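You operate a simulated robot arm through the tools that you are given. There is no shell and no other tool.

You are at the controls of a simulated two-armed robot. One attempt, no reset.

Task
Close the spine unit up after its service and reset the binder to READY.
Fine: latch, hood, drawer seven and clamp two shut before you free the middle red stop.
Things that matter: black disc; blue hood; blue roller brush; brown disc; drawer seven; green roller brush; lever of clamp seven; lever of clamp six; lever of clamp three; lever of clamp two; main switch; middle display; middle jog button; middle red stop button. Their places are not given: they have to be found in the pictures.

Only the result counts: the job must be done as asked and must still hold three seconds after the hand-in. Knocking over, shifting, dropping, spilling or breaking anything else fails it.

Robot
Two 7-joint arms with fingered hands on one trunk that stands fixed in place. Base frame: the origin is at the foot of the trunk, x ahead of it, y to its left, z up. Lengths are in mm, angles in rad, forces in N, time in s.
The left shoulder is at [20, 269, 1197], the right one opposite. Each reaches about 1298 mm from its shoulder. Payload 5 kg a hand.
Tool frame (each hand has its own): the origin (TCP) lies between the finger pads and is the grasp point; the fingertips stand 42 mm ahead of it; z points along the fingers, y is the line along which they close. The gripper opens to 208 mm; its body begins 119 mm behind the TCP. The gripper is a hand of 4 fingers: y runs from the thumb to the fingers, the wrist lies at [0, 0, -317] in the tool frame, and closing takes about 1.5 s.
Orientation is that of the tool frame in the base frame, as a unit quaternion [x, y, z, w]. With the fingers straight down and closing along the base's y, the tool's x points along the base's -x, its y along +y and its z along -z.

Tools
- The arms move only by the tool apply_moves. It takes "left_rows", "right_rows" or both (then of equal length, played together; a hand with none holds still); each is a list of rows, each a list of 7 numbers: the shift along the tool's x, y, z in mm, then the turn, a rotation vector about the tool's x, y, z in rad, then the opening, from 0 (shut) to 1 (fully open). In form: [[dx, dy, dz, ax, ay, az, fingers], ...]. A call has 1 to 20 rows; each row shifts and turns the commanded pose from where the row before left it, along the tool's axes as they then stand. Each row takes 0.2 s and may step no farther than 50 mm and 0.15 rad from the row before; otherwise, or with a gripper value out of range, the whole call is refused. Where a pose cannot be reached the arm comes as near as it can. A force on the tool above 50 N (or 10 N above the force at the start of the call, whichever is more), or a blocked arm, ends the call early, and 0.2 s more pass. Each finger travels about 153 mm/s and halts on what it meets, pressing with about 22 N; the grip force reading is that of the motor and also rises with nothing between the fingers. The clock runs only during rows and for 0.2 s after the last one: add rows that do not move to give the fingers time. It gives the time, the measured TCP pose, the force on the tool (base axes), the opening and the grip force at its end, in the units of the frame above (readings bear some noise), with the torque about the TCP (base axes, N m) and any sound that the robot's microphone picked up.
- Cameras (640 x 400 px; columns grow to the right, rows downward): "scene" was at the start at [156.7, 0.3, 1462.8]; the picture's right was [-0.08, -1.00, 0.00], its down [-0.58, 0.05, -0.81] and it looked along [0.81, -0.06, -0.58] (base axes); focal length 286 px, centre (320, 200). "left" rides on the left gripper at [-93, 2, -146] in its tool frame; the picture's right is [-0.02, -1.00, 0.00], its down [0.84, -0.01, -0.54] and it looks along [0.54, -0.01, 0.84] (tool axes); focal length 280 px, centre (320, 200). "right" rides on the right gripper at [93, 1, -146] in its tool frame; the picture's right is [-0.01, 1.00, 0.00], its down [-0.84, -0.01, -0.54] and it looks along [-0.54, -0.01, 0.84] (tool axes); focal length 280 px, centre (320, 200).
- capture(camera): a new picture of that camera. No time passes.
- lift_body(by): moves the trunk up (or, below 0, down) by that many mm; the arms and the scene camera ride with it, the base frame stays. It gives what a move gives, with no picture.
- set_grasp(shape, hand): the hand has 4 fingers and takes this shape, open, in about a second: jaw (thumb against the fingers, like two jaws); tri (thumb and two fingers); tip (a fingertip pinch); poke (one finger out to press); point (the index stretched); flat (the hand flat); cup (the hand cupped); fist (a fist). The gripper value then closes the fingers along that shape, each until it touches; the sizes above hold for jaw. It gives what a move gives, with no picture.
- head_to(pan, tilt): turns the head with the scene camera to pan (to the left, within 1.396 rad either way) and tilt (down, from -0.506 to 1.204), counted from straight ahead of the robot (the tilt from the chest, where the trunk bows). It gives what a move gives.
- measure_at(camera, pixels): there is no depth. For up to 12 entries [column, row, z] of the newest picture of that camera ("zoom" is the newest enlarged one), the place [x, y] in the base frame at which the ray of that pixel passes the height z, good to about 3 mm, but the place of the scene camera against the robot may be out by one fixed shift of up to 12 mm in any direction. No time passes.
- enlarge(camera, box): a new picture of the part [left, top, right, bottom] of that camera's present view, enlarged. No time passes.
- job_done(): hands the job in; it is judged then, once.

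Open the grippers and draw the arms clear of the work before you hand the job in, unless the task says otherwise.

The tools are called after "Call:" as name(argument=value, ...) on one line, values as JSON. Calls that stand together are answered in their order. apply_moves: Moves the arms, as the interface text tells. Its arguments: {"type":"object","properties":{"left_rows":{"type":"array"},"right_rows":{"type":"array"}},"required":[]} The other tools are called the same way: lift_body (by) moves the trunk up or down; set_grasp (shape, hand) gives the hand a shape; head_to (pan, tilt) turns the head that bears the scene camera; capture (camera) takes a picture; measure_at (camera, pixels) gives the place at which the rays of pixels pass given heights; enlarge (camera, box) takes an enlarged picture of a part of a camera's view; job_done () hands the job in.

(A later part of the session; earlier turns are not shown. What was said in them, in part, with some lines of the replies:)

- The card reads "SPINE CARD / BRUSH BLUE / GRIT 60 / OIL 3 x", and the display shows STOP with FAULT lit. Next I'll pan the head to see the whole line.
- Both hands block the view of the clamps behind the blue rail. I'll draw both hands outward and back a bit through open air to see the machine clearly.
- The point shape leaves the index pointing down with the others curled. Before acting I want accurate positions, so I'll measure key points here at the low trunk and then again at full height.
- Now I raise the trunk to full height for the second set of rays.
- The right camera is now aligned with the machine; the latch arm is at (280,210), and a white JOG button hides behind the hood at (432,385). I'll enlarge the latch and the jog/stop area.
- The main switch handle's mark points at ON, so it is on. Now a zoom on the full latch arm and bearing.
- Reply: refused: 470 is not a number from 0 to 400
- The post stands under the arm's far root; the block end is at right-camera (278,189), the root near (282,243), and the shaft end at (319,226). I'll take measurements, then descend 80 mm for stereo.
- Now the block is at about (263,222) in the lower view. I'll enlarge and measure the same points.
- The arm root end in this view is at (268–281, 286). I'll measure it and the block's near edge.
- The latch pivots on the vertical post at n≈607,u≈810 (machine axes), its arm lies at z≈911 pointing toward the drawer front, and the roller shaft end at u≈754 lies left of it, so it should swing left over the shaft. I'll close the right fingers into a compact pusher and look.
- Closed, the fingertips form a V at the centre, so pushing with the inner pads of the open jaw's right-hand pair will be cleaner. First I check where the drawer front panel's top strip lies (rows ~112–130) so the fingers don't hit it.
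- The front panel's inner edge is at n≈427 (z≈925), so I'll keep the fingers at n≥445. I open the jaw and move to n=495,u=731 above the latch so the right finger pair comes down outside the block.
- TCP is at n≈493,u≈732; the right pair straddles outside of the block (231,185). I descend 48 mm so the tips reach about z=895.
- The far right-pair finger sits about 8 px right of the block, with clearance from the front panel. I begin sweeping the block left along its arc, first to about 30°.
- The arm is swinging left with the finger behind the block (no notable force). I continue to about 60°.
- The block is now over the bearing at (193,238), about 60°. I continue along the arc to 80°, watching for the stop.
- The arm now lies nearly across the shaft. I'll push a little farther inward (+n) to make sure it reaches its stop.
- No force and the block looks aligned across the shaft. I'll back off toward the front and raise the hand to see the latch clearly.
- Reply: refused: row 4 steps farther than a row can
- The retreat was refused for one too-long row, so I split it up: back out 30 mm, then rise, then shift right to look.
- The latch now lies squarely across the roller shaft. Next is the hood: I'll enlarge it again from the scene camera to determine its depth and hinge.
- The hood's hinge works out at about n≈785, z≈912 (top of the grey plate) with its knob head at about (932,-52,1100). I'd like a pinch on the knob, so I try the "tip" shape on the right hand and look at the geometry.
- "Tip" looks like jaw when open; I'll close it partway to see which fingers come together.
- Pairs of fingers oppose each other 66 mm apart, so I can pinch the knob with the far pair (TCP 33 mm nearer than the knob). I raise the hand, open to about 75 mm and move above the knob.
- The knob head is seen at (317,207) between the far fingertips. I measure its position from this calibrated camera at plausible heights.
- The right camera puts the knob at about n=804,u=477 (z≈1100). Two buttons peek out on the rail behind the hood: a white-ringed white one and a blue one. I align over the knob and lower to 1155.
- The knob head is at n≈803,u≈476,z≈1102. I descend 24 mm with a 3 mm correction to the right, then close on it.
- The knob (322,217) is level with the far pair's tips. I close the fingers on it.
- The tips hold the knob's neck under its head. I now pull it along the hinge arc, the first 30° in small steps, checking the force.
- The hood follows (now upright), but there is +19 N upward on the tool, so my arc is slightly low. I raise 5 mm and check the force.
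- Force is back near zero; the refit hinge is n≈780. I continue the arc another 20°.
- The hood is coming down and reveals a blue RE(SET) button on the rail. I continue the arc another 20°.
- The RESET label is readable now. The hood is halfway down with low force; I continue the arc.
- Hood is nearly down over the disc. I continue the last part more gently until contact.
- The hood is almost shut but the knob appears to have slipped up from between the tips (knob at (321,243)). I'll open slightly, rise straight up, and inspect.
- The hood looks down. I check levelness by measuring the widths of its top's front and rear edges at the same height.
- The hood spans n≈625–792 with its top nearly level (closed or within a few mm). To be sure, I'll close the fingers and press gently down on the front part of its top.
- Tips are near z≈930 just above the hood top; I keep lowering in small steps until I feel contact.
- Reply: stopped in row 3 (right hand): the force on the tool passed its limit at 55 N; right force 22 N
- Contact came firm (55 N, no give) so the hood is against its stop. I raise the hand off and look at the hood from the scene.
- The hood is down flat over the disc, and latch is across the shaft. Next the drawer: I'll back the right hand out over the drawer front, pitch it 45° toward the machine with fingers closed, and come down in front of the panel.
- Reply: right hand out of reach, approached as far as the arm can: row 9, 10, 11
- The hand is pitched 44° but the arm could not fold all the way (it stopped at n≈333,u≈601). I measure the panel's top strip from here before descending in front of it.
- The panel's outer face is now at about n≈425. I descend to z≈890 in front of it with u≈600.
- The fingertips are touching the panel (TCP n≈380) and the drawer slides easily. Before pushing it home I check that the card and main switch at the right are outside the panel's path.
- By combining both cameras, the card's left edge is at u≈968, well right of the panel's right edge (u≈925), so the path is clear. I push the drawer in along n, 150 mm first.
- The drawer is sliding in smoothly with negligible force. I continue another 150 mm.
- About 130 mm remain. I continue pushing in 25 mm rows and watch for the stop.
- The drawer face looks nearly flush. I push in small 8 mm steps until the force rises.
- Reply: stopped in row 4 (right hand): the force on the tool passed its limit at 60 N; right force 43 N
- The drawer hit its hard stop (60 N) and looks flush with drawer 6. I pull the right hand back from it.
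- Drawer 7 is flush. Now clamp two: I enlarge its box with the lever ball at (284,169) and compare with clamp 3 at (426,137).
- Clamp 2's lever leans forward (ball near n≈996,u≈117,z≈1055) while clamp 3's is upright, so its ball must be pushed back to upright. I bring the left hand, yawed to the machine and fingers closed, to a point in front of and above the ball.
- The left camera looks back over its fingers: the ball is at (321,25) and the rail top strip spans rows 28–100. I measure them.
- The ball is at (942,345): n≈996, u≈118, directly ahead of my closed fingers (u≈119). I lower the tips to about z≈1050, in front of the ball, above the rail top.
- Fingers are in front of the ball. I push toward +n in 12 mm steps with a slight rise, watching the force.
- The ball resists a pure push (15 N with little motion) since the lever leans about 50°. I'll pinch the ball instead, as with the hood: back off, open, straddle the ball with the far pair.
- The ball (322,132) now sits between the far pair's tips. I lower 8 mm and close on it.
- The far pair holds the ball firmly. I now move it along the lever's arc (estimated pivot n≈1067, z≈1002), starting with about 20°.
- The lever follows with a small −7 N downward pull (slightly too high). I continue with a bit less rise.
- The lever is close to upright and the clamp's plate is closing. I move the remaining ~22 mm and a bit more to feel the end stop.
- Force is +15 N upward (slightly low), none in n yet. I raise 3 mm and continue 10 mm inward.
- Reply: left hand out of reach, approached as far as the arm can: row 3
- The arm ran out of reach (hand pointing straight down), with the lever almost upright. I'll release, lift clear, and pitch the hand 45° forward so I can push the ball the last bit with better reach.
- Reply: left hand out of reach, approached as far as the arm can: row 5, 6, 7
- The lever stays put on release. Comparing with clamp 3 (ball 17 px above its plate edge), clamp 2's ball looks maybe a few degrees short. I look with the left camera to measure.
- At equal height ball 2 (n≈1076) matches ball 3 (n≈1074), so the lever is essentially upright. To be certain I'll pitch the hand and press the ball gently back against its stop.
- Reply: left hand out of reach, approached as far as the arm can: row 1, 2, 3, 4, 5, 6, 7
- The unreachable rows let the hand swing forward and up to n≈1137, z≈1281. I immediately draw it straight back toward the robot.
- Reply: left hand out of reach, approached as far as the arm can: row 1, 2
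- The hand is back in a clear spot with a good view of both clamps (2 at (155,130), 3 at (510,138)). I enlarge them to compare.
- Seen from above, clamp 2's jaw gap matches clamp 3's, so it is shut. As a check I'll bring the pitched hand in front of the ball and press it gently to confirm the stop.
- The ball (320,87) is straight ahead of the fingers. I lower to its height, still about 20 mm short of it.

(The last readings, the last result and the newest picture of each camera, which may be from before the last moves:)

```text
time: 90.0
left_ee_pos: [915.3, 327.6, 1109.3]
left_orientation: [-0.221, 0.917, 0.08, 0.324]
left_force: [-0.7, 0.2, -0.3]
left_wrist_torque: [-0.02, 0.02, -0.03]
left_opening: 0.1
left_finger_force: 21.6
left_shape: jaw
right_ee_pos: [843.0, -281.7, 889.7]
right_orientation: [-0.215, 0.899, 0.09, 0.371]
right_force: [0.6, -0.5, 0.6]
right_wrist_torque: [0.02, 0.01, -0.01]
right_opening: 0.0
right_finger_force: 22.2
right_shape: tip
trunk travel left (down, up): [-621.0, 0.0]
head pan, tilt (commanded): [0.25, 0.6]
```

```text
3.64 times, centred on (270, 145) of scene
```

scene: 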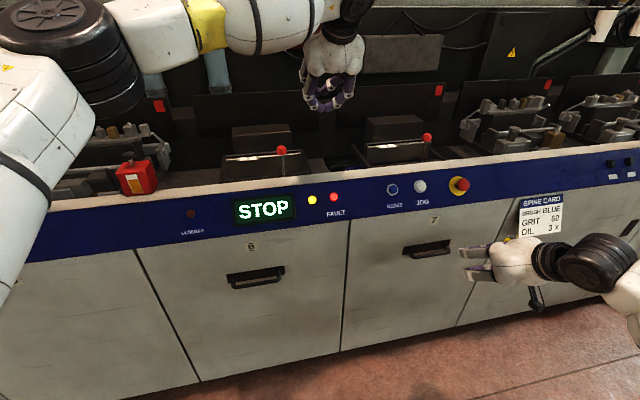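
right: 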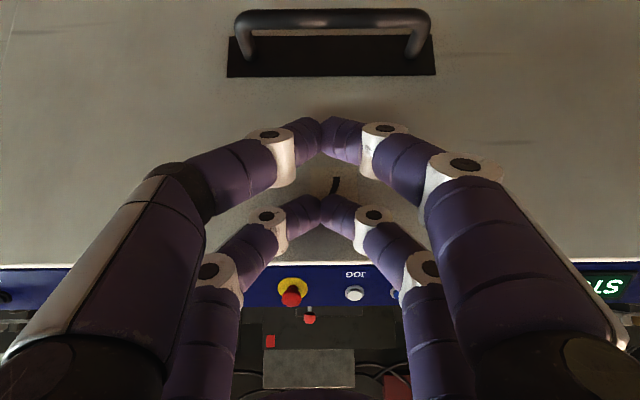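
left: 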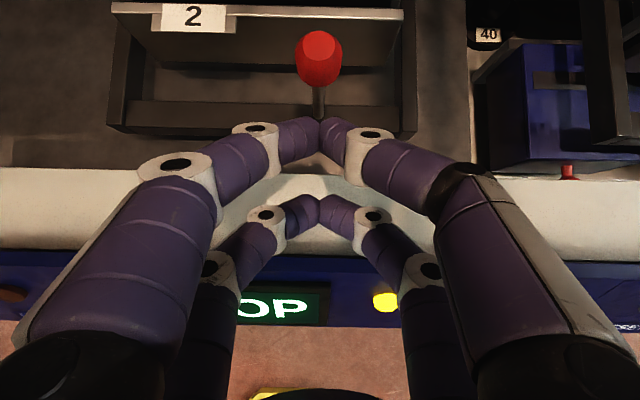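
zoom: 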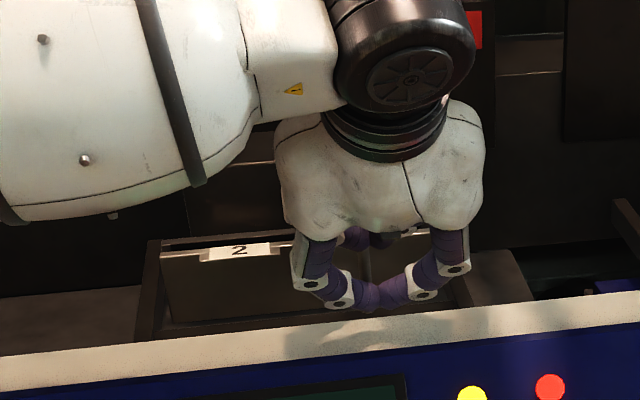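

Now I push forward in small steps and watch for force: 30 mm in 5 rows.

Call:
apply_moves(left_rows=[[-4.7, 0, 3.7, 0, 0, 0, 0], [-4.7, 0, 3.7, 0, 0, 0, 0], [-4.7, 0, 3.7, 0, 0, 0, 0], [-4.7, 0, 3.7, 0, 0, 0, 0], [-4.7, 0, 3.7, 0, 0, 0, 0], [0, 0, 0, 0, 0, 0, 0]])

Call:
capture(camera="left")

```text
time: 91.4
left_ee_pos: [942.2, 341.9, 1108.5]
left_orientation: [-0.22, 0.917, 0.079, 0.323]
left_force: [-1.0, 0.2, 0.4]
left_wrist_torque: [0.02, -0.03, 0.06]
left_opening: 0.0
left_finger_force: 22.0
left_shape: jaw
right_ee_pos: [844.1, -282.5, 888.9]
right_orientation: [-0.215, 0.899, 0.09, 0.372]
right_force: [0.0, -0.9, 0.2]
right_wrist_torque: [-0.02, 0.02, -0.01]
right_opening: 0.0
right_finger_force: 21.8
right_shape: tip
trunk travel left (down, up): [-621.0, 0.0]
head pan, tilt (commanded): [0.25, 0.6]
```

```text
taken
```

left: 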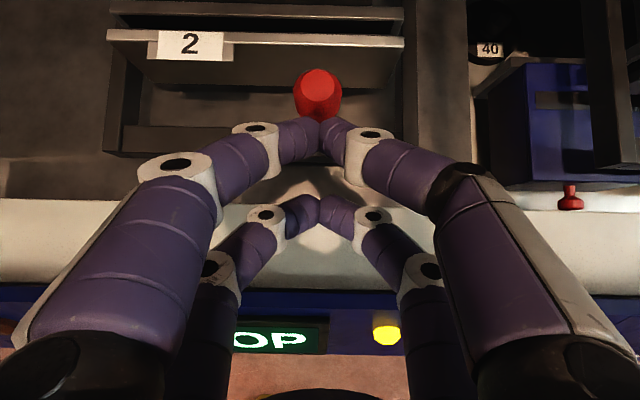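

The ball at (318,93) is now just touching the fingertips. I push a bit further in 5 mm steps.

Call:
apply_moves(left_rows=[[-4, 0, 3.1, 0, 0, 0, 0], [-4, 0, 3.1, 0, 0, 0, 0], [-4, 0, 3.1, 0, 0, 0, 0], [-4, 0, 3.1, 0, 0, 0, 0], [0, 0, 0, 0, 0, 0, 0]])

Call:
capture(camera="left")

```text
time: 92.2
left_ee_pos: [945.6, 343.6, 1104.7]
left_orientation: [-0.217, 0.919, 0.079, 0.32]
left_force: [-34.2, -3.8, 7.8]
left_wrist_torque: [0.21, -0.03, 0.92]
left_opening: 0.0
left_finger_force: 21.7
left_shape: jaw
right_ee_pos: [842.4, -281.2, 891.0]
right_orientation: [-0.215, 0.898, 0.09, 0.373]
right_force: [-0.5, 1.1, 0.2]
right_wrist_torque: [-0.05, -0.01, -0.01]
right_opening: 0.0
right_finger_force: 21.8
right_shape: tip
trunk travel left (down, up): [-621.0, 0.0]
head pan, tilt (commanded): [0.25, 0.6]
stopped in row 3 (left hand): the force on the tool passed its limit at 55 N (the readings are from after the stop); the commanded pose is now the measured one
```

```text
taken
```

left: 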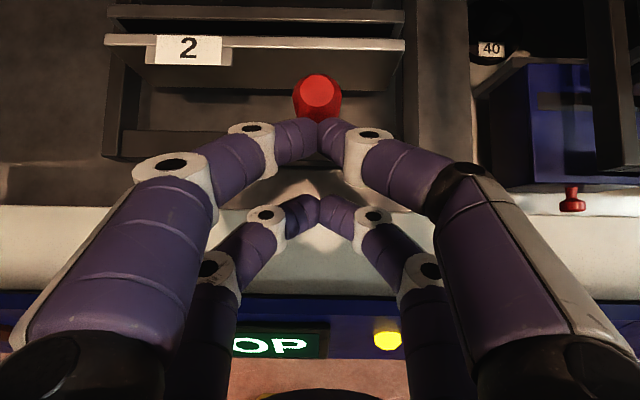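

The ball is at a hard stop (55 N), so clamp 2 is shut. I withdraw the left hand back toward the robot and up.

Call:
apply_moves(left_rows=[[31.6, 0, -24.4, 0, 0, 0, 0], [19.4, 0, -40.2, 0, 0, 0, 0], [19.4, 0, -40.2, 0, 0, 0, 0], [19.4, 0, -40.2, 0, 0, 0, 0], [19.4, 0, -40.2, 0, 0, 0, 0], [19.4, 30, -25, 0, 0, 0, 0], [19.4, 30, -25, 0, 0, 0, 0], [0, 0, 0, 0, 0, 0, 1]])

Call:
head_to(pan=-0.1, tilt=0.6)

Call:
capture(camera="scene")

Call:
enlarge(camera="scene", box=[240, 110, 420, 222])

```text
time: 94.0
left_ee_pos: [690.0, 277.8, 1195.6]
left_orientation: [-0.218, 0.919, 0.078, 0.32]
left_force: [0.2, -0.4, -0.6]
left_wrist_torque: [0.0, 0.03, 0.02]
left_opening: 207.9
left_finger_force: 0.1
left_shape: jaw
right_ee_pos: [843.7, -282.3, 887.3]
right_orientation: [-0.214, 0.899, 0.09, 0.371]
right_force: [0.7, 0.6, -0.9]
right_wrist_torque: [0.0, 0.02, 0.0]
right_opening: 0.0
right_finger_force: 22.5
right_shape: tip
trunk travel left (down, up): [-621.0, 0.0]
head pan, tilt (commanded): [0.25, 0.6]
```

```text
time: 94.8
left_ee_pos: [689.2, 278.7, 1196.1]
left_orientation: [-0.218, 0.919, 0.079, 0.32]
left_force: [0.5, 0.3, 0.5]
left_wrist_torque: [0.0, -0.02, -0.03]
left_opening: 207.9
left_finger_force: 0.0
left_shape: jaw
right_ee_pos: [842.7, -280.6, 888.6]
right_orientation: [-0.215, 0.899, 0.089, 0.371]
right_force: [-0.5, 1.2, 0.6]
right_wrist_torque: [0.02, 0.0, -0.01]
right_opening: 0.0
right_finger_force: 22.1
right_shape: tip
trunk travel left (down, up): [-621.0, 0.0]
head pan, tilt (commanded): [-0.099, 0.6]
```

```text
taken
```

scene: 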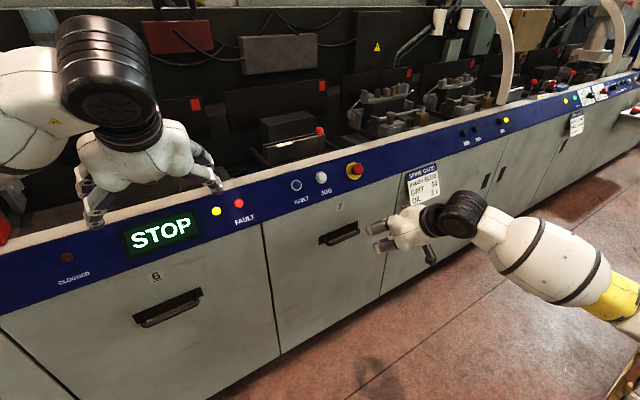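

```text
3.56 times, centred on (330, 166) of scene
```

zoom: 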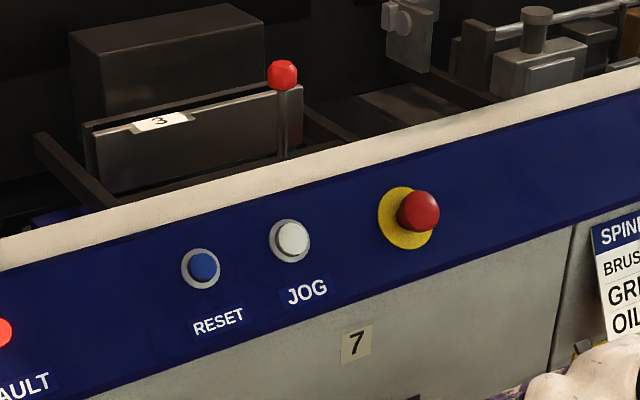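

All four parts are shut. Before freeing the stop I look at it with the right camera to learn its axis and face angle.

Call:
capture(camera="right")

Call:
enlarge(camera="scene", box=[340, 155, 380, 185])

```text
taken
```

right: 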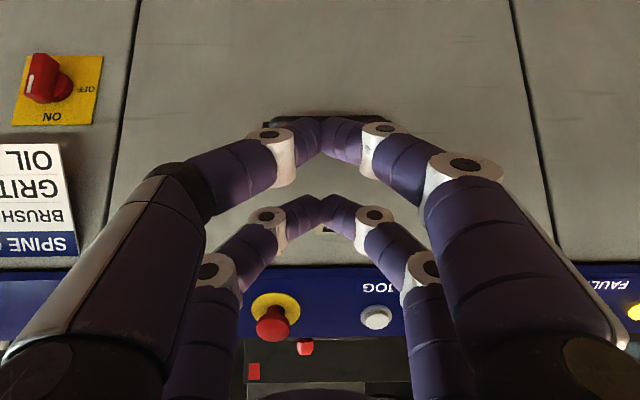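

```text
13.33 times, centred on (360, 170) of scene
```

zoom: 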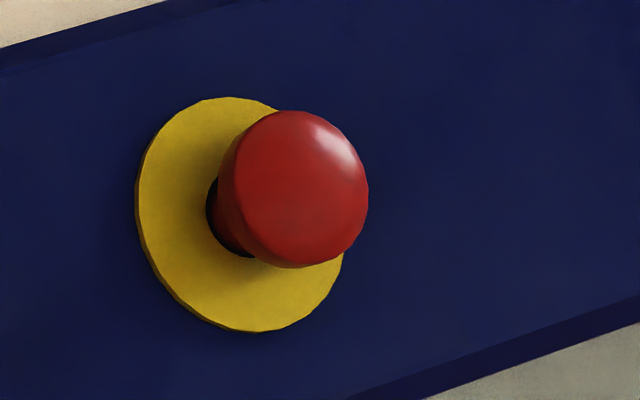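

The stop head is at right-camera (271,325), its plate around (276,308). I take rays here, then raise the right hand for a second view.

Call:
enlarge(camera="right", box=[220, 270, 420, 395])

Call:
measure_at(camera="right", pixels=[[271, 322, 990], [271, 322, 1010], [271, 322, 1030], [275, 305, 980], [275, 305, 1000], [275, 305, 1020], [377, 317, 980], [377, 317, 1000], [377, 317, 1020], [320, 267, 940], [320, 267, 960]])

```text
3.20 times, centred on (320, 332) of right
```

zoom: 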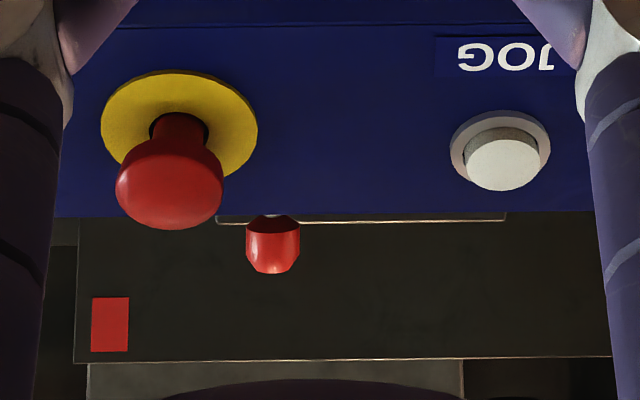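

```text
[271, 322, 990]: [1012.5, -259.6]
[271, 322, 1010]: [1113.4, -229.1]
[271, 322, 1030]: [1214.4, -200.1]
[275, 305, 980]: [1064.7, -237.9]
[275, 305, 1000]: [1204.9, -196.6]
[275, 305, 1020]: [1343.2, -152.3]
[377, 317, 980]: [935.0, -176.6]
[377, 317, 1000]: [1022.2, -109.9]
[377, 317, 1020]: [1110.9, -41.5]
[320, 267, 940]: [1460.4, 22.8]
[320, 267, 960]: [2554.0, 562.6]
```

I raise the right hand 150 mm for the second view.

Call:
apply_moves(right_rows=[[-25.9, 0, -27, 0, 0, 0, 0], [-25.9, 0, -27, 0, 0, 0, 0], [-25.9, 0, -27, 0, 0, 0, 0], [-25.9, 0, -27, 0, 0, 0, 0], [0, 0, 0, 0, 0, 0, 0]])

Call:
capture(camera="right")

Call:
enlarge(camera="right", box=[200, 170, 400, 295])

```text
time: 96.0
left_ee_pos: [690.6, 279.1, 1196.0]
left_orientation: [-0.218, 0.919, 0.078, 0.319]
left_force: [0.4, -0.2, -0.8]
left_wrist_torque: [0.02, 0.03, -0.01]
left_opening: 207.8
left_finger_force: 0.0
left_shape: jaw
right_ee_pos: [842.9, -283.4, 1037.4]
right_orientation: [-0.214, 0.899, 0.09, 0.371]
right_force: [1.1, -0.1, 0.6]
right_wrist_torque: [0.04, -0.01, 0.0]
right_opening: 0.1
right_finger_force: 21.6
right_shape: tip
trunk travel left (down, up): [-621.0, 0.0]
head pan, tilt (commanded): [-0.099, 0.6]
```

```text
taken
```

right: 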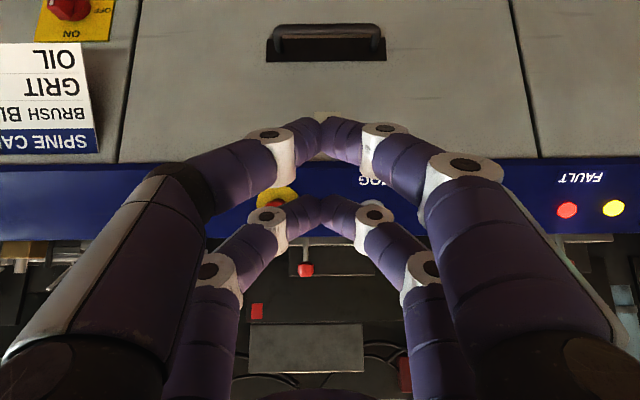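

```text
3.20 times, centred on (300, 232) of right
```

zoom: 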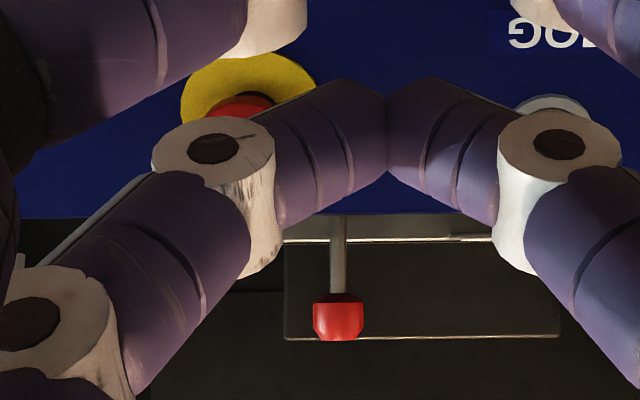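

The fingers block the stop; I open the hand to clear the view.

Call:
apply_moves(right_rows=[[0, 0, 0, 0, 0, 0, 1], [0, 0, 0, 0, 0, 0, 1], [0, 0, 0, 0, 0, 0, 1], [0, 0, 0, 0, 0, 0, 1], [0, 0, 0, 0, 0, 0, 1]])

Call:
capture(camera="right")

Call:
enlarge(camera="right", box=[220, 150, 420, 275])

```text
time: 97.2
left_ee_pos: [689.4, 278.0, 1195.8]
left_orientation: [-0.218, 0.919, 0.079, 0.319]
left_force: [0.6, -0.4, 0.0]
left_wrist_torque: [0.01, 0.01, 0.04]
left_opening: 207.7
left_finger_force: 0.0
left_shape: jaw
right_ee_pos: [841.4, -281.6, 1038.9]
right_orientation: [-0.214, 0.899, 0.089, 0.372]
right_force: [-0.4, 0.0, 0.6]
right_wrist_torque: [0.01, 0.01, -0.01]
right_opening: 207.7
right_finger_force: 0.0
right_shape: tip
trunk travel left (down, up): [-621.0, 0.0]
head pan, tilt (commanded): [-0.099, 0.6]
```

```text
taken
```

right: 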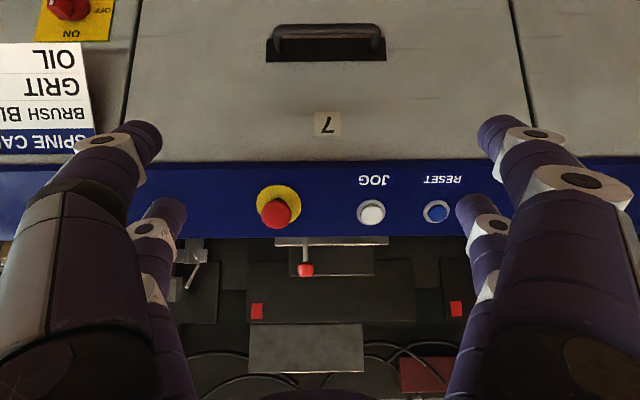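

```text
3.20 times, centred on (320, 212) of right
```

zoom: 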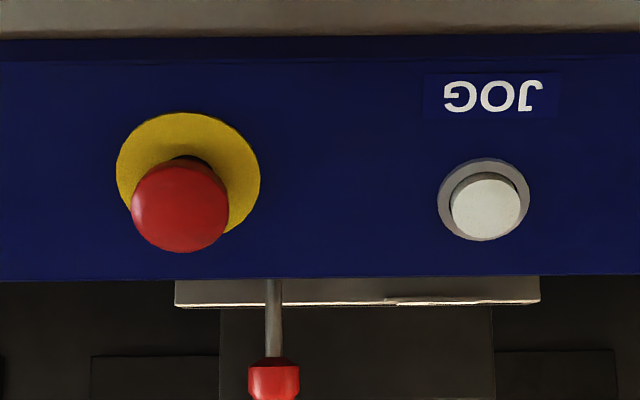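

Stereo gives the stop head centre at n≈851,u≈692.5,z≈1006, with the face inclined so its outward normal is (−0.75n, +0.67z) — nearly along my hand axis. I tilt slightly to match and line up in front of it, half open.

Call:
apply_moves(right_rows=[[0, 0, 0, 0, -0.08, 0, 0.5], [-31.7, -15.4, 22.8, 0, 0, 0, 0.5], [-31.7, -15.4, 22.8, 0, 0, 0, 0.5], [-31.7, -15.4, 22.8, 0, 0, 0, 0.5], [-31.7, -15.4, 22.8, 0, 0, 0, 0.5], [0, 0, 0, 0, 0, 0, 0.5]])

Call:
capture(camera="right")

Call:
capture(camera="scene")

```text
time: 98.6
left_ee_pos: [689.0, 279.1, 1195.9]
left_orientation: [-0.217, 0.919, 0.079, 0.32]
left_force: [0.0, -0.4, 0.3]
left_wrist_torque: [0.05, 0.04, 0.05]
left_opening: 207.8
left_finger_force: 0.0
left_shape: jaw
right_ee_pos: [1005.1, -270.8, 1076.9]
right_orientation: [-0.21, 0.883, 0.099, 0.407]
right_force: [0.0, -0.1, 0.4]
right_wrist_torque: [0.01, 0.02, 0.03]
right_opening: 104.6
right_finger_force: 0.1
right_shape: tip
trunk travel left (down, up): [-621.0, 0.0]
head pan, tilt (commanded): [-0.099, 0.6]
```

```text
taken
```

right: 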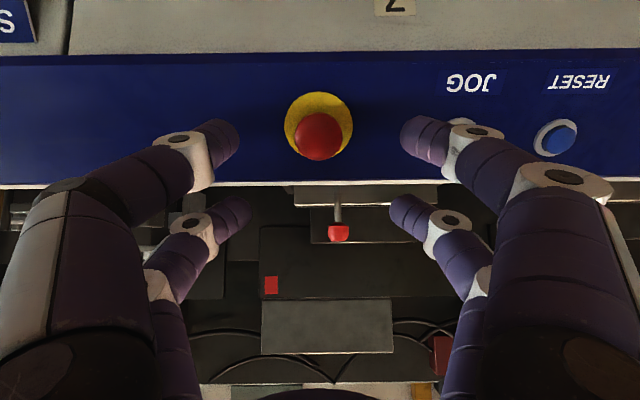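

```text
taken
```

scene: 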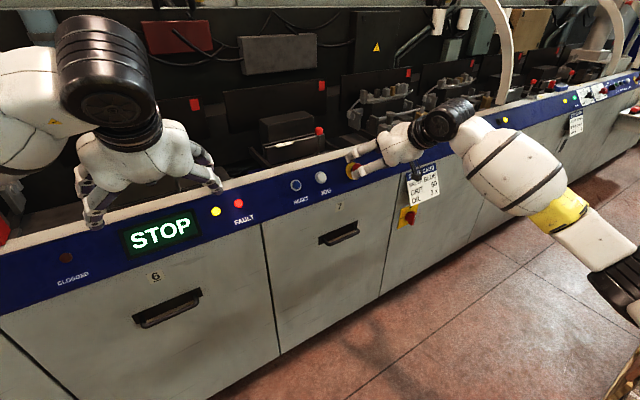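

The stop head sits at (318,136), just 4 mm off the hand axis. I correct by +4 mm along tool x and advance 40 mm along the axis.

Call:
apply_moves(right_rows=[[4, 0, 20, 0, 0, 0, 0.5], [0, 0, 20, 0, 0, 0, 0.5], [0, 0, 0, 0, 0, 0, 0.5]])

Call:
capture(camera="right")

Call:
enlarge(camera="scene", box=[300, 110, 460, 220])

```text
time: 99.4
left_ee_pos: [691.1, 278.4, 1196.5]
left_orientation: [-0.218, 0.918, 0.079, 0.32]
left_force: [0.3, 0.5, -0.2]
left_wrist_torque: [0.01, -0.01, -0.02]
left_opening: 208.2
left_finger_force: 0.0
left_shape: jaw
right_ee_pos: [1030.6, -256.6, 1045.2]
right_orientation: [-0.211, 0.884, 0.098, 0.407]
right_force: [0.5, -0.4, -0.2]
right_wrist_torque: [0.02, -0.01, 0.03]
right_opening: 104.6
right_finger_force: 0.0
right_shape: tip
trunk travel left (down, up): [-621.0, 0.0]
head pan, tilt (commanded): [-0.099, 0.6]
```

```text
taken
```

right: 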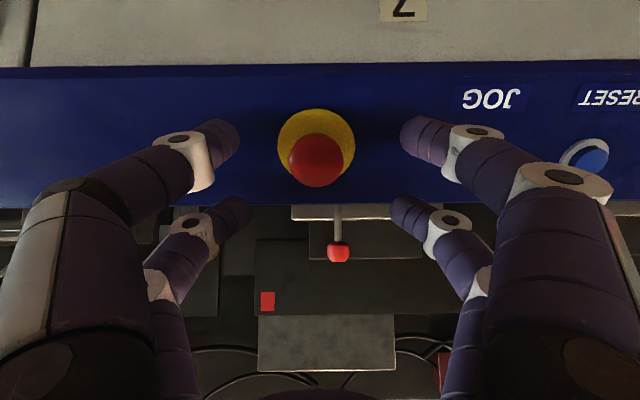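

```text
3.64 times, centred on (380, 165) of scene
```

zoom: 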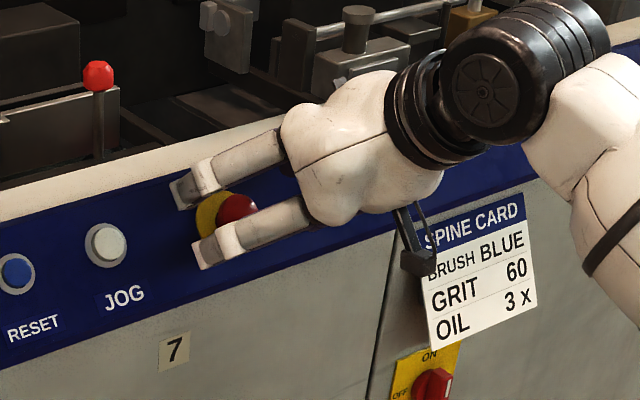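

Alignment is good (head on axis within 3 mm). I advance 30 mm so the fingertips surround the head, about 22 mm off the face.

Call:
apply_moves(right_rows=[[0, 0, 15, 0, 0, 0, 0.5], [0, 0, 15, 0, 0, 0, 0.5], [0, 0, 0, 0, 0, 0, 0.5]])

Call:
capture(camera="right")

Call:
enlarge(camera="scene", box=[300, 110, 460, 220])

```text
time: 100.2
left_ee_pos: [690.0, 278.6, 1196.6]
left_orientation: [-0.217, 0.919, 0.077, 0.319]
left_force: [0.4, -0.3, -0.6]
left_wrist_torque: [0.01, -0.02, 0.04]
left_opening: 207.7
left_finger_force: 0.0
left_shape: jaw
right_ee_pos: [1052.7, -247.4, 1027.3]
right_orientation: [-0.211, 0.883, 0.098, 0.407]
right_force: [-0.2, 0.1, 1.0]
right_wrist_torque: [-0.01, -0.02, -0.04]
right_opening: 104.6
right_finger_force: 0.1
right_shape: tip
trunk travel left (down, up): [-621.0, 0.0]
head pan, tilt (commanded): [-0.099, 0.6]
```

```text
taken
```

right: 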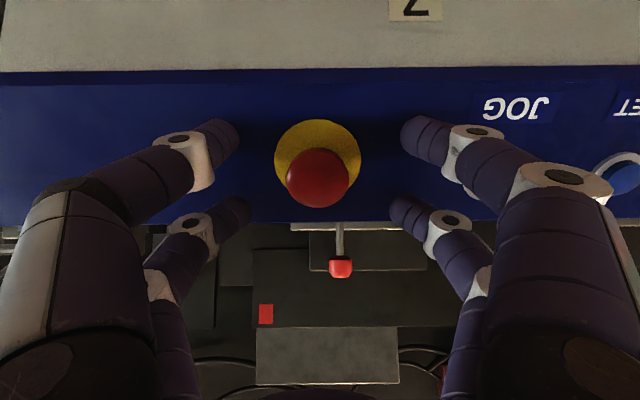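

```text
3.64 times, centred on (380, 165) of scene
```

zoom: 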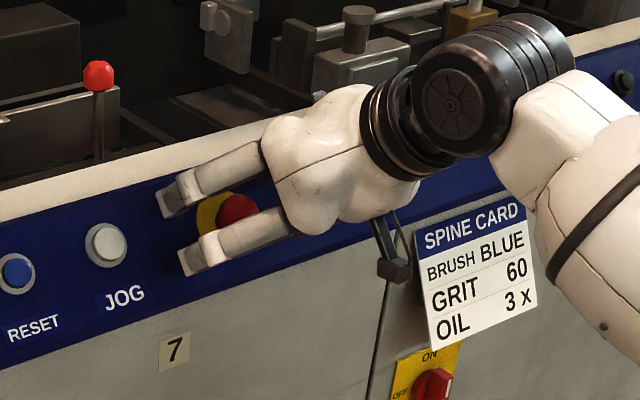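

The head (318,178) is centred among the four fingertips. I close on it.

Call:
apply_moves(right_rows=[[0, 0, 0, 0, 0, 0, 0], [0, 0, 0, 0, 0, 0, 0], [0, 0, 0, 0, 0, 0, 0], [0, 0, 0, 0, 0, 0, 0], [0, 0, 0, 0, 0, 0, 0]])

Call:
capture(camera="right")

Call:
enlarge(camera="right", box=[240, 110, 400, 230])

```text
time: 101.4
left_ee_pos: [690.3, 279.0, 1196.1]
left_orientation: [-0.218, 0.919, 0.079, 0.32]
left_force: [-0.1, 0.3, -0.5]
left_wrist_torque: [-0.01, -0.01, 0.06]
left_opening: 207.9
left_finger_force: 0.1
left_shape: jaw
right_ee_pos: [1052.7, -245.4, 1025.8]
right_orientation: [-0.211, 0.883, 0.099, 0.407]
right_force: [0.8, 4.2, -2.8]
right_wrist_torque: [0.14, 0.0, 0.07]
right_opening: 1.6
right_finger_force: 22.0
right_shape: tip
trunk travel left (down, up): [-621.0, 0.0]
head pan, tilt (commanded): [-0.099, 0.6]
```

```text
taken
```

right: 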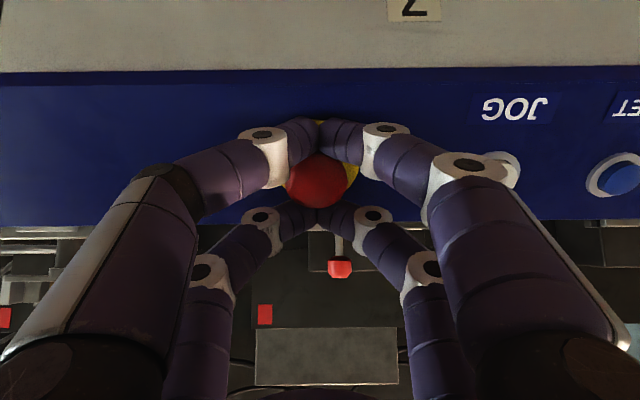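

```text
3.33 times, centred on (320, 170) of right
```

zoom: 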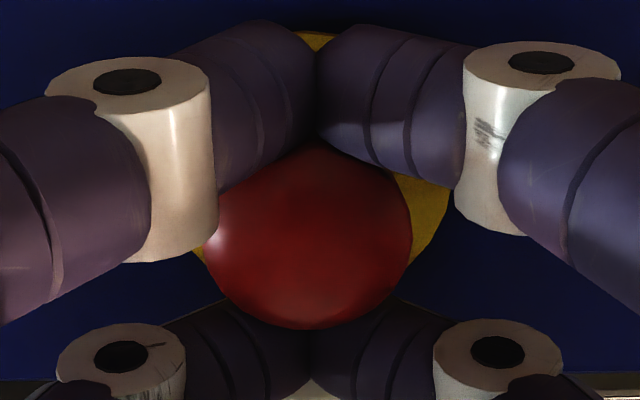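

The fingertips have closed behind the mushroom head around its neck. I first try pulling it gently outward along its axis, watching the force.

Call:
apply_moves(right_rows=[[0, 0, -3, 0, 0, 0, 0], [0, 0, -3, 0, 0, 0, 0], [0, 0, -3, 0, 0, 0, 0], [0, 0, -3, 0, 0, 0, 0], [0, 0, 0, 0, 0, 0, 0]])

Call:
capture(camera="right")

Call:
capture(camera="scene")

```text
time: 102.6
left_ee_pos: [691.4, 280.5, 1194.9]
left_orientation: [-0.218, 0.919, 0.079, 0.319]
left_force: [-0.2, 0.4, 0.0]
left_wrist_torque: [-0.01, 0.04, 0.03]
left_opening: 208.0
left_finger_force: 0.1
left_shape: jaw
right_ee_pos: [1044.0, -248.3, 1031.7]
right_orientation: [-0.212, 0.884, 0.099, 0.405]
right_force: [29.5, 13.7, -11.5]
right_wrist_torque: [0.19, -0.26, 0.0]
right_opening: 0.1
right_finger_force: 22.3
right_shape: tip
trunk travel left (down, up): [-621.0, 0.0]
head pan, tilt (commanded): [-0.099, 0.6]
```

```text
taken
```

right: 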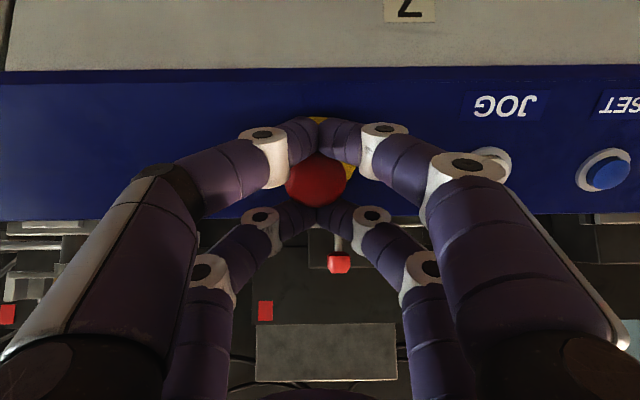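

```text
taken
```

scene: 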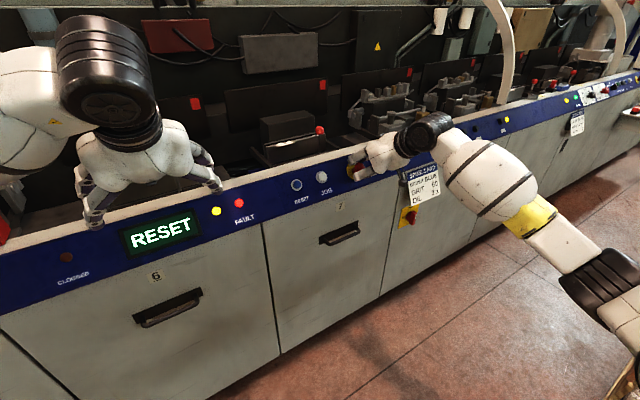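

The display changed to RESET: the stop is pulled free. I open the fingers and back straight off along the axis without touching the head.

Call:
apply_moves(right_rows=[[0, 0, 0, 0, 0, 0, 0.5], [0, 0, 0, 0, 0, 0, 0.5], [0, 0, 0, 0, 0, 0, 0.5], [0, 0, 0, 0, 0, 0, 0.5], [0, 0, -25, 0, 0, 0, 0.5], [0, 0, -35, 0, 0, 0, 0.5], [0, 0, -35, 0, 0, 0, 0.5], [0, 0, 0, 0, 0, 0, 0.5]])

Call:
capture(camera="right")

Call:
capture(camera="scene")

```text
time: 104.4
left_ee_pos: [690.7, 278.4, 1195.0]
left_orientation: [-0.219, 0.919, 0.08, 0.319]
left_force: [0.1, -0.4, -0.6]
left_wrist_torque: [0.03, -0.04, 0.01]
left_opening: 208.1
left_finger_force: 0.2
left_shape: jaw
right_ee_pos: [974.0, -285.6, 1093.9]
right_orientation: [-0.211, 0.884, 0.099, 0.406]
right_force: [1.0, 0.0, 0.3]
right_wrist_torque: [-0.02, 0.02, 0.03]
right_opening: 103.6
right_finger_force: 0.1
right_shape: tip
trunk travel left (down, up): [-621.0, 0.0]
head pan, tilt (commanded): [-0.099, 0.6]
```

```text
taken
```

right: 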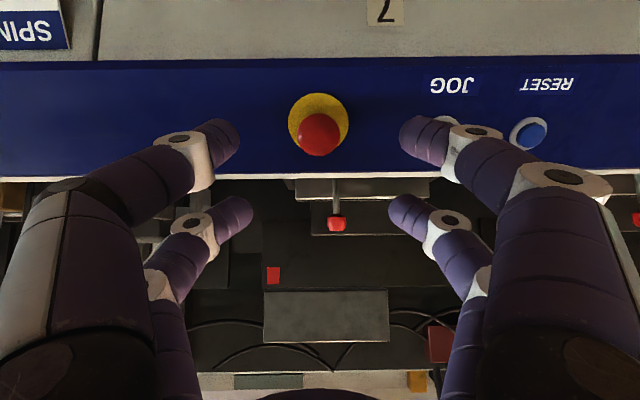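

```text
taken
```

scene: 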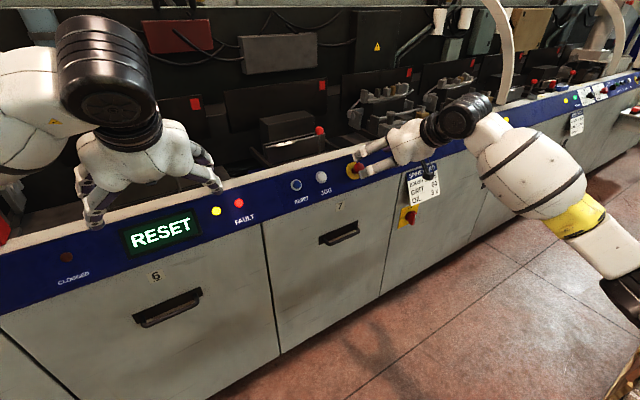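

The stop is out and untouched; the display reads RESET. The blue RESET cap triangulates to n≈875,u≈451.5,z≈996. I close the fingers, tilt slightly so the upper fingertip pair leads, and move in front of RESET.

Call:
apply_moves(right_rows=[[0, 0, 0, 0, 0.085, 0, 0], [0, 0, 0, 0, 0.085, 0, 0], [0, 0, 0, 0, 0, 0, 0], [-0.45, 40.5, 9.8, 0, 0, 0, 0], [-0.45, 40.5, 9.8, 0, 0, 0, 0], [-0.45, 40.5, 9.8, 0, 0, 0, 0], [-0.45, 40.5, 9.8, 0, 0, 0, 0], [-0.45, 40.5, 9.8, 0, 0, 0, 0], [-0.45, 40.5, 9.8, 0, 0, 0, 0], [0, 0, 0, 0, 0, 0, 0]])

Call:
capture(camera="right")

Call:
capture(camera="scene")

```text
time: 106.6
left_ee_pos: [689.5, 277.6, 1195.7]
left_orientation: [-0.217, 0.919, 0.078, 0.32]
left_force: [0.2, -1.0, 0.5]
left_wrist_torque: [0.07, 0.0, 0.02]
left_opening: 208.2
left_finger_force: 0.1
left_shape: jaw
right_ee_pos: [903.9, -53.8, 1054.0]
right_orientation: [-0.218, 0.915, 0.08, 0.331]
right_force: [-0.4, -0.7, -0.1]
right_wrist_torque: [0.08, -0.03, 0.05]
right_opening: 0.0
right_finger_force: 21.6
right_shape: tip
trunk travel left (down, up): [-621.0, 0.0]
head pan, tilt (commanded): [-0.099, 0.6]
```

```text
taken
```

right: 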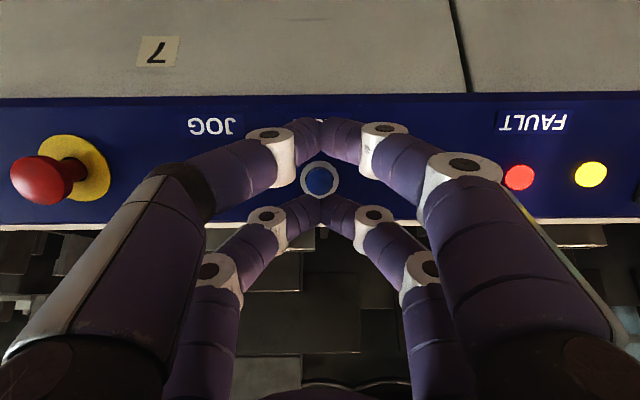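

```text
taken
```

scene: 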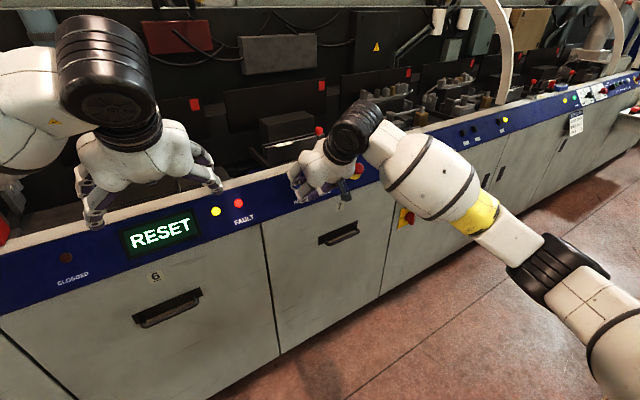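

RESET (320,180) is centred in u on the far fingertip pair. I advance 40 mm toward it and recheck.

Call:
apply_moves(right_rows=[[-1.7, 0, 20, 0, 0, 0, 0], [-1.8, 0, 20, 0, 0, 0, 0], [0, 0, 0, 0, 0, 0, 0]])

Call:
capture(camera="right")

Call:
enlarge(camera="right", box=[240, 110, 400, 230])

Call:
enlarge(camera="scene", box=[260, 130, 400, 220])

```text
time: 107.4
left_ee_pos: [690.0, 279.0, 1196.3]
left_orientation: [-0.217, 0.918, 0.079, 0.321]
left_force: [-0.5, 0.2, -0.4]
left_wrist_torque: [0.0, 0.03, 0.01]
left_opening: 207.8
left_finger_force: 0.1
left_shape: jaw
right_ee_pos: [929.4, -39.1, 1024.3]
right_orientation: [-0.218, 0.915, 0.08, 0.33]
right_force: [0.6, -0.6, 0.3]
right_wrist_torque: [0.02, -0.02, 0.03]
right_opening: 0.0
right_finger_force: 22.1
right_shape: tip
trunk travel left (down, up): [-621.0, 0.0]
head pan, tilt (commanded): [-0.099, 0.6]
```

```text
taken
```

right: 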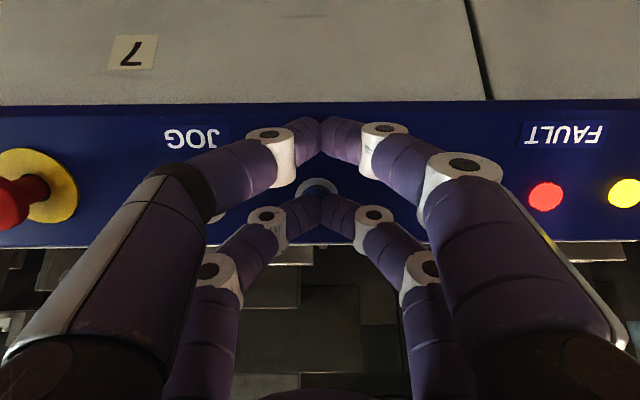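

```text
3.33 times, centred on (320, 170) of right
```

zoom: 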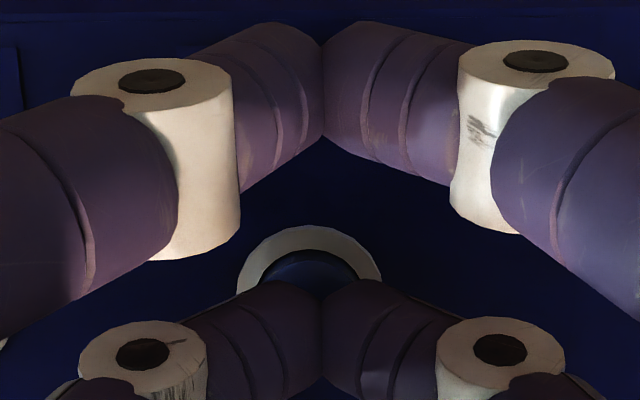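

```text
4.44 times, centred on (330, 175) of scene
```

zoom: 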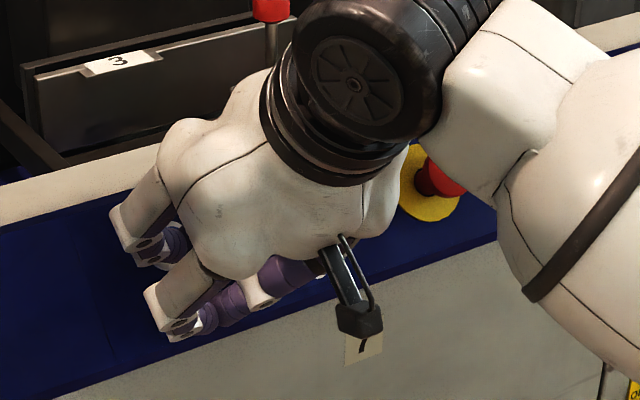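

The button ring (317,192) lies almost exactly where the leading tip will land; I correct 2 mm each way and press in small steps.

Call:
apply_moves(right_rows=[[2.5, -2, 5, 0, 0, 0, 0], [0, 0, 5, 0, 0, 0, 0], [0, 0, 3, 0, 0, 0, 0], [0, 0, 0, 0, 0, 0, 0]])

Call:
enlarge(camera="right", box=[240, 110, 400, 230])

Call:
capture(camera="scene")

```text
time: 108.4
left_ee_pos: [689.0, 279.6, 1195.2]
left_orientation: [-0.218, 0.919, 0.079, 0.32]
left_force: [-0.2, -0.1, -0.1]
left_wrist_torque: [-0.03, 0.01, -0.01]
left_opening: 207.8
left_finger_force: 0.1
left_shape: jaw
right_ee_pos: [933.9, -37.8, 1013.6]
right_orientation: [-0.218, 0.915, 0.08, 0.331]
right_force: [-1.7, -1.9, 3.1]
right_wrist_torque: [0.02, -0.13, -0.11]
right_opening: 0.0
right_finger_force: 21.9
right_shape: tip
trunk travel left (down, up): [-621.0, 0.0]
head pan, tilt (commanded): [-0.099, 0.6]
heard: click
```

```text
3.33 times, centred on (320, 170) of right
```

zoom: 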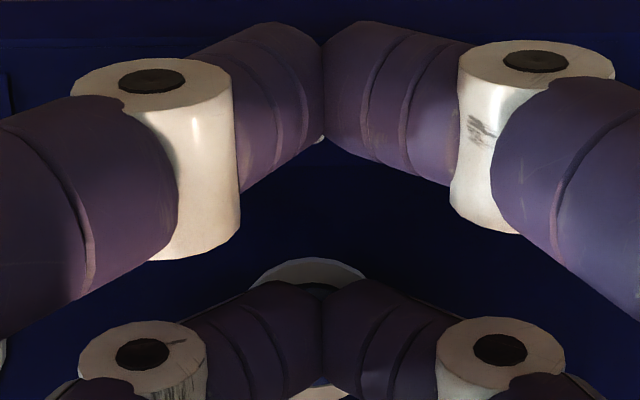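

```text
taken
```

scene: 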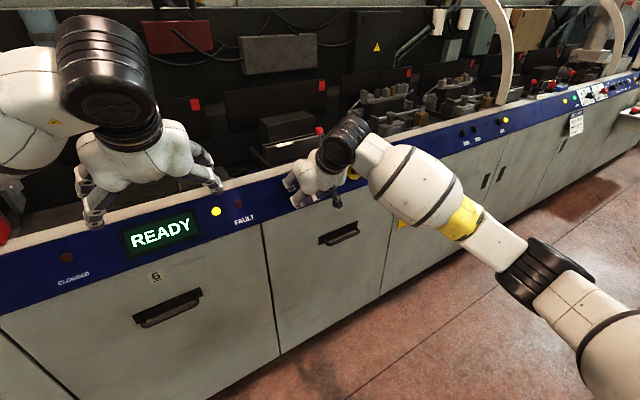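

A click was heard and the display now reads READY with FAULT off. I back the right hand straight off and draw it away from the panel.

Call:
apply_moves(right_rows=[[0, 0, -20, 0, 0, 0, 0], [0, 0, -40, 0, 0, 0, 0], [0, 0, -40, 0, 0, 0, 0], [20, 0, -40, 0, 0, 0, 0], [25, 0, -35, 0, 0, 0, 0], [25, 0, -35, 0, 0, 0, 0], [25, -20, -30, 0, 0, 0, 0], [25, -20, -30, 0, 0, 0, 0], [0, 0, 0, 0, 0, 0, 0.5], [0, 0, 0, 0, 0, 0, 1], [0, 0, 0, 0, 0, 0, 1], [0, 0, 0, 0, 0, 0, 1]])

Call:
capture(camera="scene")

Call:
enlarge(camera="scene", box=[100, 120, 420, 300])

```text
time: 111.0
left_ee_pos: [689.5, 278.4, 1194.9]
left_orientation: [-0.217, 0.919, 0.079, 0.32]
left_force: [0.6, -0.3, 1.0]
left_wrist_torque: [0.01, 0.0, 0.01]
left_opening: 207.6
left_finger_force: 0.0
left_shape: jaw
right_ee_pos: [714.7, -192.8, 1146.1]
right_orientation: [-0.219, 0.915, 0.08, 0.331]
right_force: [0.3, -0.7, 0.1]
right_wrist_torque: [0.03, 0.04, -0.01]
right_opening: 207.9
right_finger_force: 0.0
right_shape: tip
trunk travel left (down, up): [-621.0, 0.0]
head pan, tilt (commanded): [-0.099, 0.6]
```

```text
taken
```

scene: 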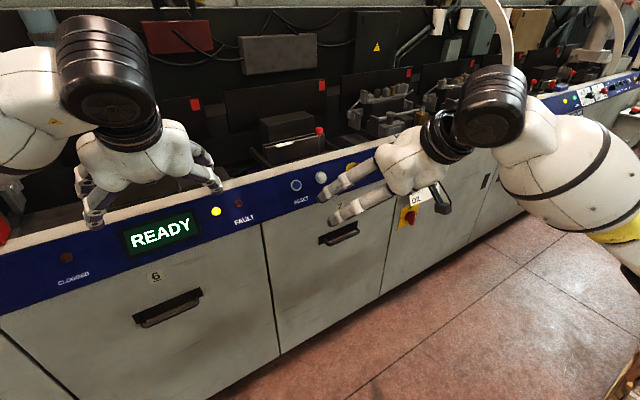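

```text
2.00 times, centred on (260, 210) of scene
```

zoom: 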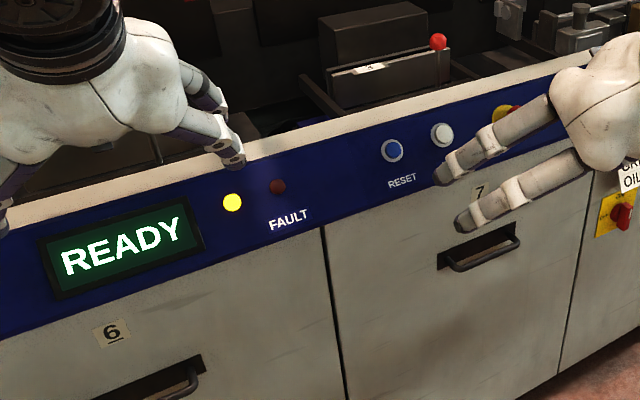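

READY holds. I withdraw both open hands farther back, clear of the work.

Call:
apply_moves(left_rows=[[28, 0, -32, 0, 0, 0, 1], [28, 0, -32, 0, 0, 0, 1], [28, 0, -32, 0, 0, 0, 1], [28, 0, -32, 0, 0, 0, 1], [28, 0, -32, 0, 0, 0, 1], [0, 0, 0, 0, 0, 0, 1]], right_rows=[[18.7, -30, -15, 0, 0, 0, 1], [18.7, -30, -15, 0, 0, 0, 1], [18.7, -30, -15, 0, 0, 0, 1], [18.7, -30, -15, 0, 0, 0, 1], [18.7, -30, -15, 0, 0, 0, 1], [0, 0, 0, 0, 0, 0, 1]])

Call:
capture(camera="scene")

Call:
enlarge(camera="scene", box=[80, 110, 400, 290])

Call:
capture(camera="right")

```text
time: 112.4
left_ee_pos: [504.8, 184.9, 1236.6]
left_orientation: [-0.219, 0.919, 0.08, 0.319]
left_force: [0.5, 1.2, -0.5]
left_wrist_torque: [-0.12, 0.01, -0.04]
left_opening: 207.9
left_finger_force: 0.1
left_shape: jaw
right_ee_pos: [678.5, -377.2, 1141.0]
right_orientation: [-0.22, 0.915, 0.079, 0.33]
right_force: [0.6, 0.5, -0.2]
right_wrist_torque: [-0.13, 0.1, -0.11]
right_opening: 207.9
right_finger_force: 0.0
right_shape: tip
trunk travel left (down, up): [-621.0, 0.0]
head pan, tilt (commanded): [-0.099, 0.6]
```

```text
taken
```

scene: 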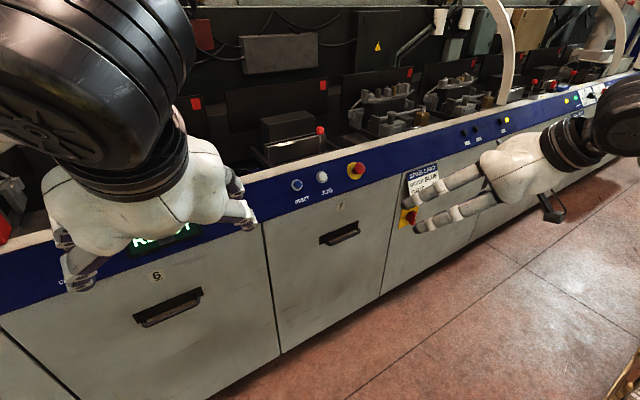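

```text
2.00 times, centred on (240, 200) of scene
```

zoom: 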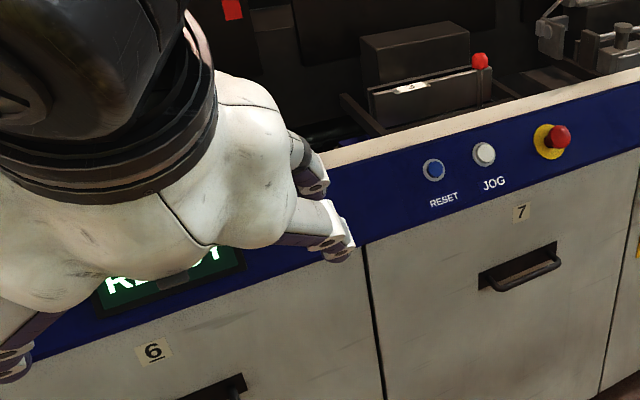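

```text
taken
```

right: 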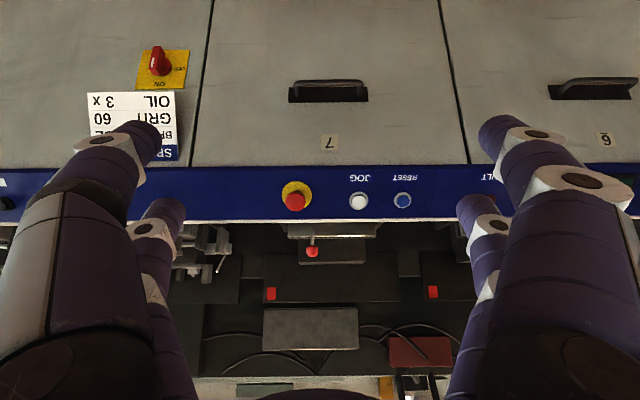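

I shift the left hand aside to get a final look at the display and clamp 2.

Call:
apply_moves(left_rows=[[0, 45, 0, 0, 0, 0, 1], [0, 45, 0, 0, 0, 0, 1], [0, 45, 0, 0, 0, 0, 1], [0, 45, 0, 0, 0, 0, 1], [0, 45, 0, 0, 0, 0, 1], [0, 0, 0, 0, 0, 0, 1]])

Call:
capture(camera="scene")

Call:
enlarge(camera="scene", box=[80, 110, 400, 290])

```text
time: 113.8
left_ee_pos: [438.4, 369.7, 1272.9]
left_orientation: [-0.217, 0.92, 0.081, 0.317]
left_force: [0.6, -0.6, 0.2]
left_wrist_torque: [0.15, 0.08, 0.1]
left_opening: 207.4
left_finger_force: 0.0
left_shape: jaw
left hand out of reach, approached as far as the arm can: row 4, 5
right_ee_pos: [676.6, -381.6, 1139.5]
right_orientation: [-0.218, 0.915, 0.08, 0.33]
right_force: [0.4, -1.6, -1.1]
right_wrist_torque: [0.22, -0.01, 0.15]
right_opening: 207.8
right_finger_force: 0.0
right_shape: tip
trunk travel left (down, up): [-621.0, 0.0]
head pan, tilt (commanded): [-0.099, 0.6]
```

```text
taken
```

scene: 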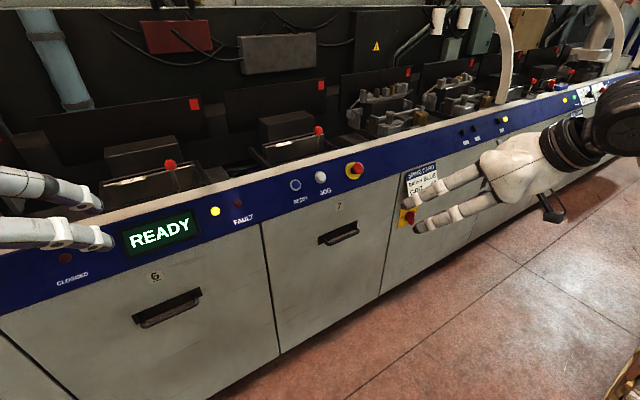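

```text
2.00 times, centred on (240, 200) of scene
```

zoom: 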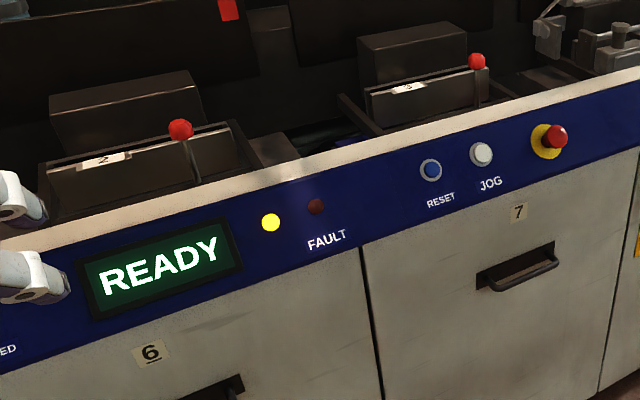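

The display reads READY, FAULT is dark, clamp 2's lever stands upright like clamp 3's, drawer 7 is flush and the stop is out. Both hands are open and clear, so I hand the job in.

Call:
job_done()

```text
The job is handed in.
```

The spine unit is closed up, and the middle display showed READY with the FAULT lamp out when I handed the job in.

I did the steps in the order you gave, freeing the stop only once the first four parts were shut:

1. **Latch:** swung across the end of the blue roller brush's shaft. I checked this by camera only and never felt it reach a firm stop.
2. **Hood:** lowered over the brown 60-grit disc. It did not give when I pressed down on it.
3. **Drawer seven:** pushed in until it hit its stop. It sits flush with drawer six.
4. **Clamp two:** its lever is upright against its stop, matching clamp three.
5. **Middle red stop:** pulled out to free it, and the display changed from STOP to RESET.
6. **RESET button:** pressed once. I heard a click, and the display then changed to READY.

I did not press the JOG button or touch the main switch, which was already ON. The card also lists "OIL 3 x"; I took oiling as already done in the service and had no way to check it.

Both hands are open and clear of the work.
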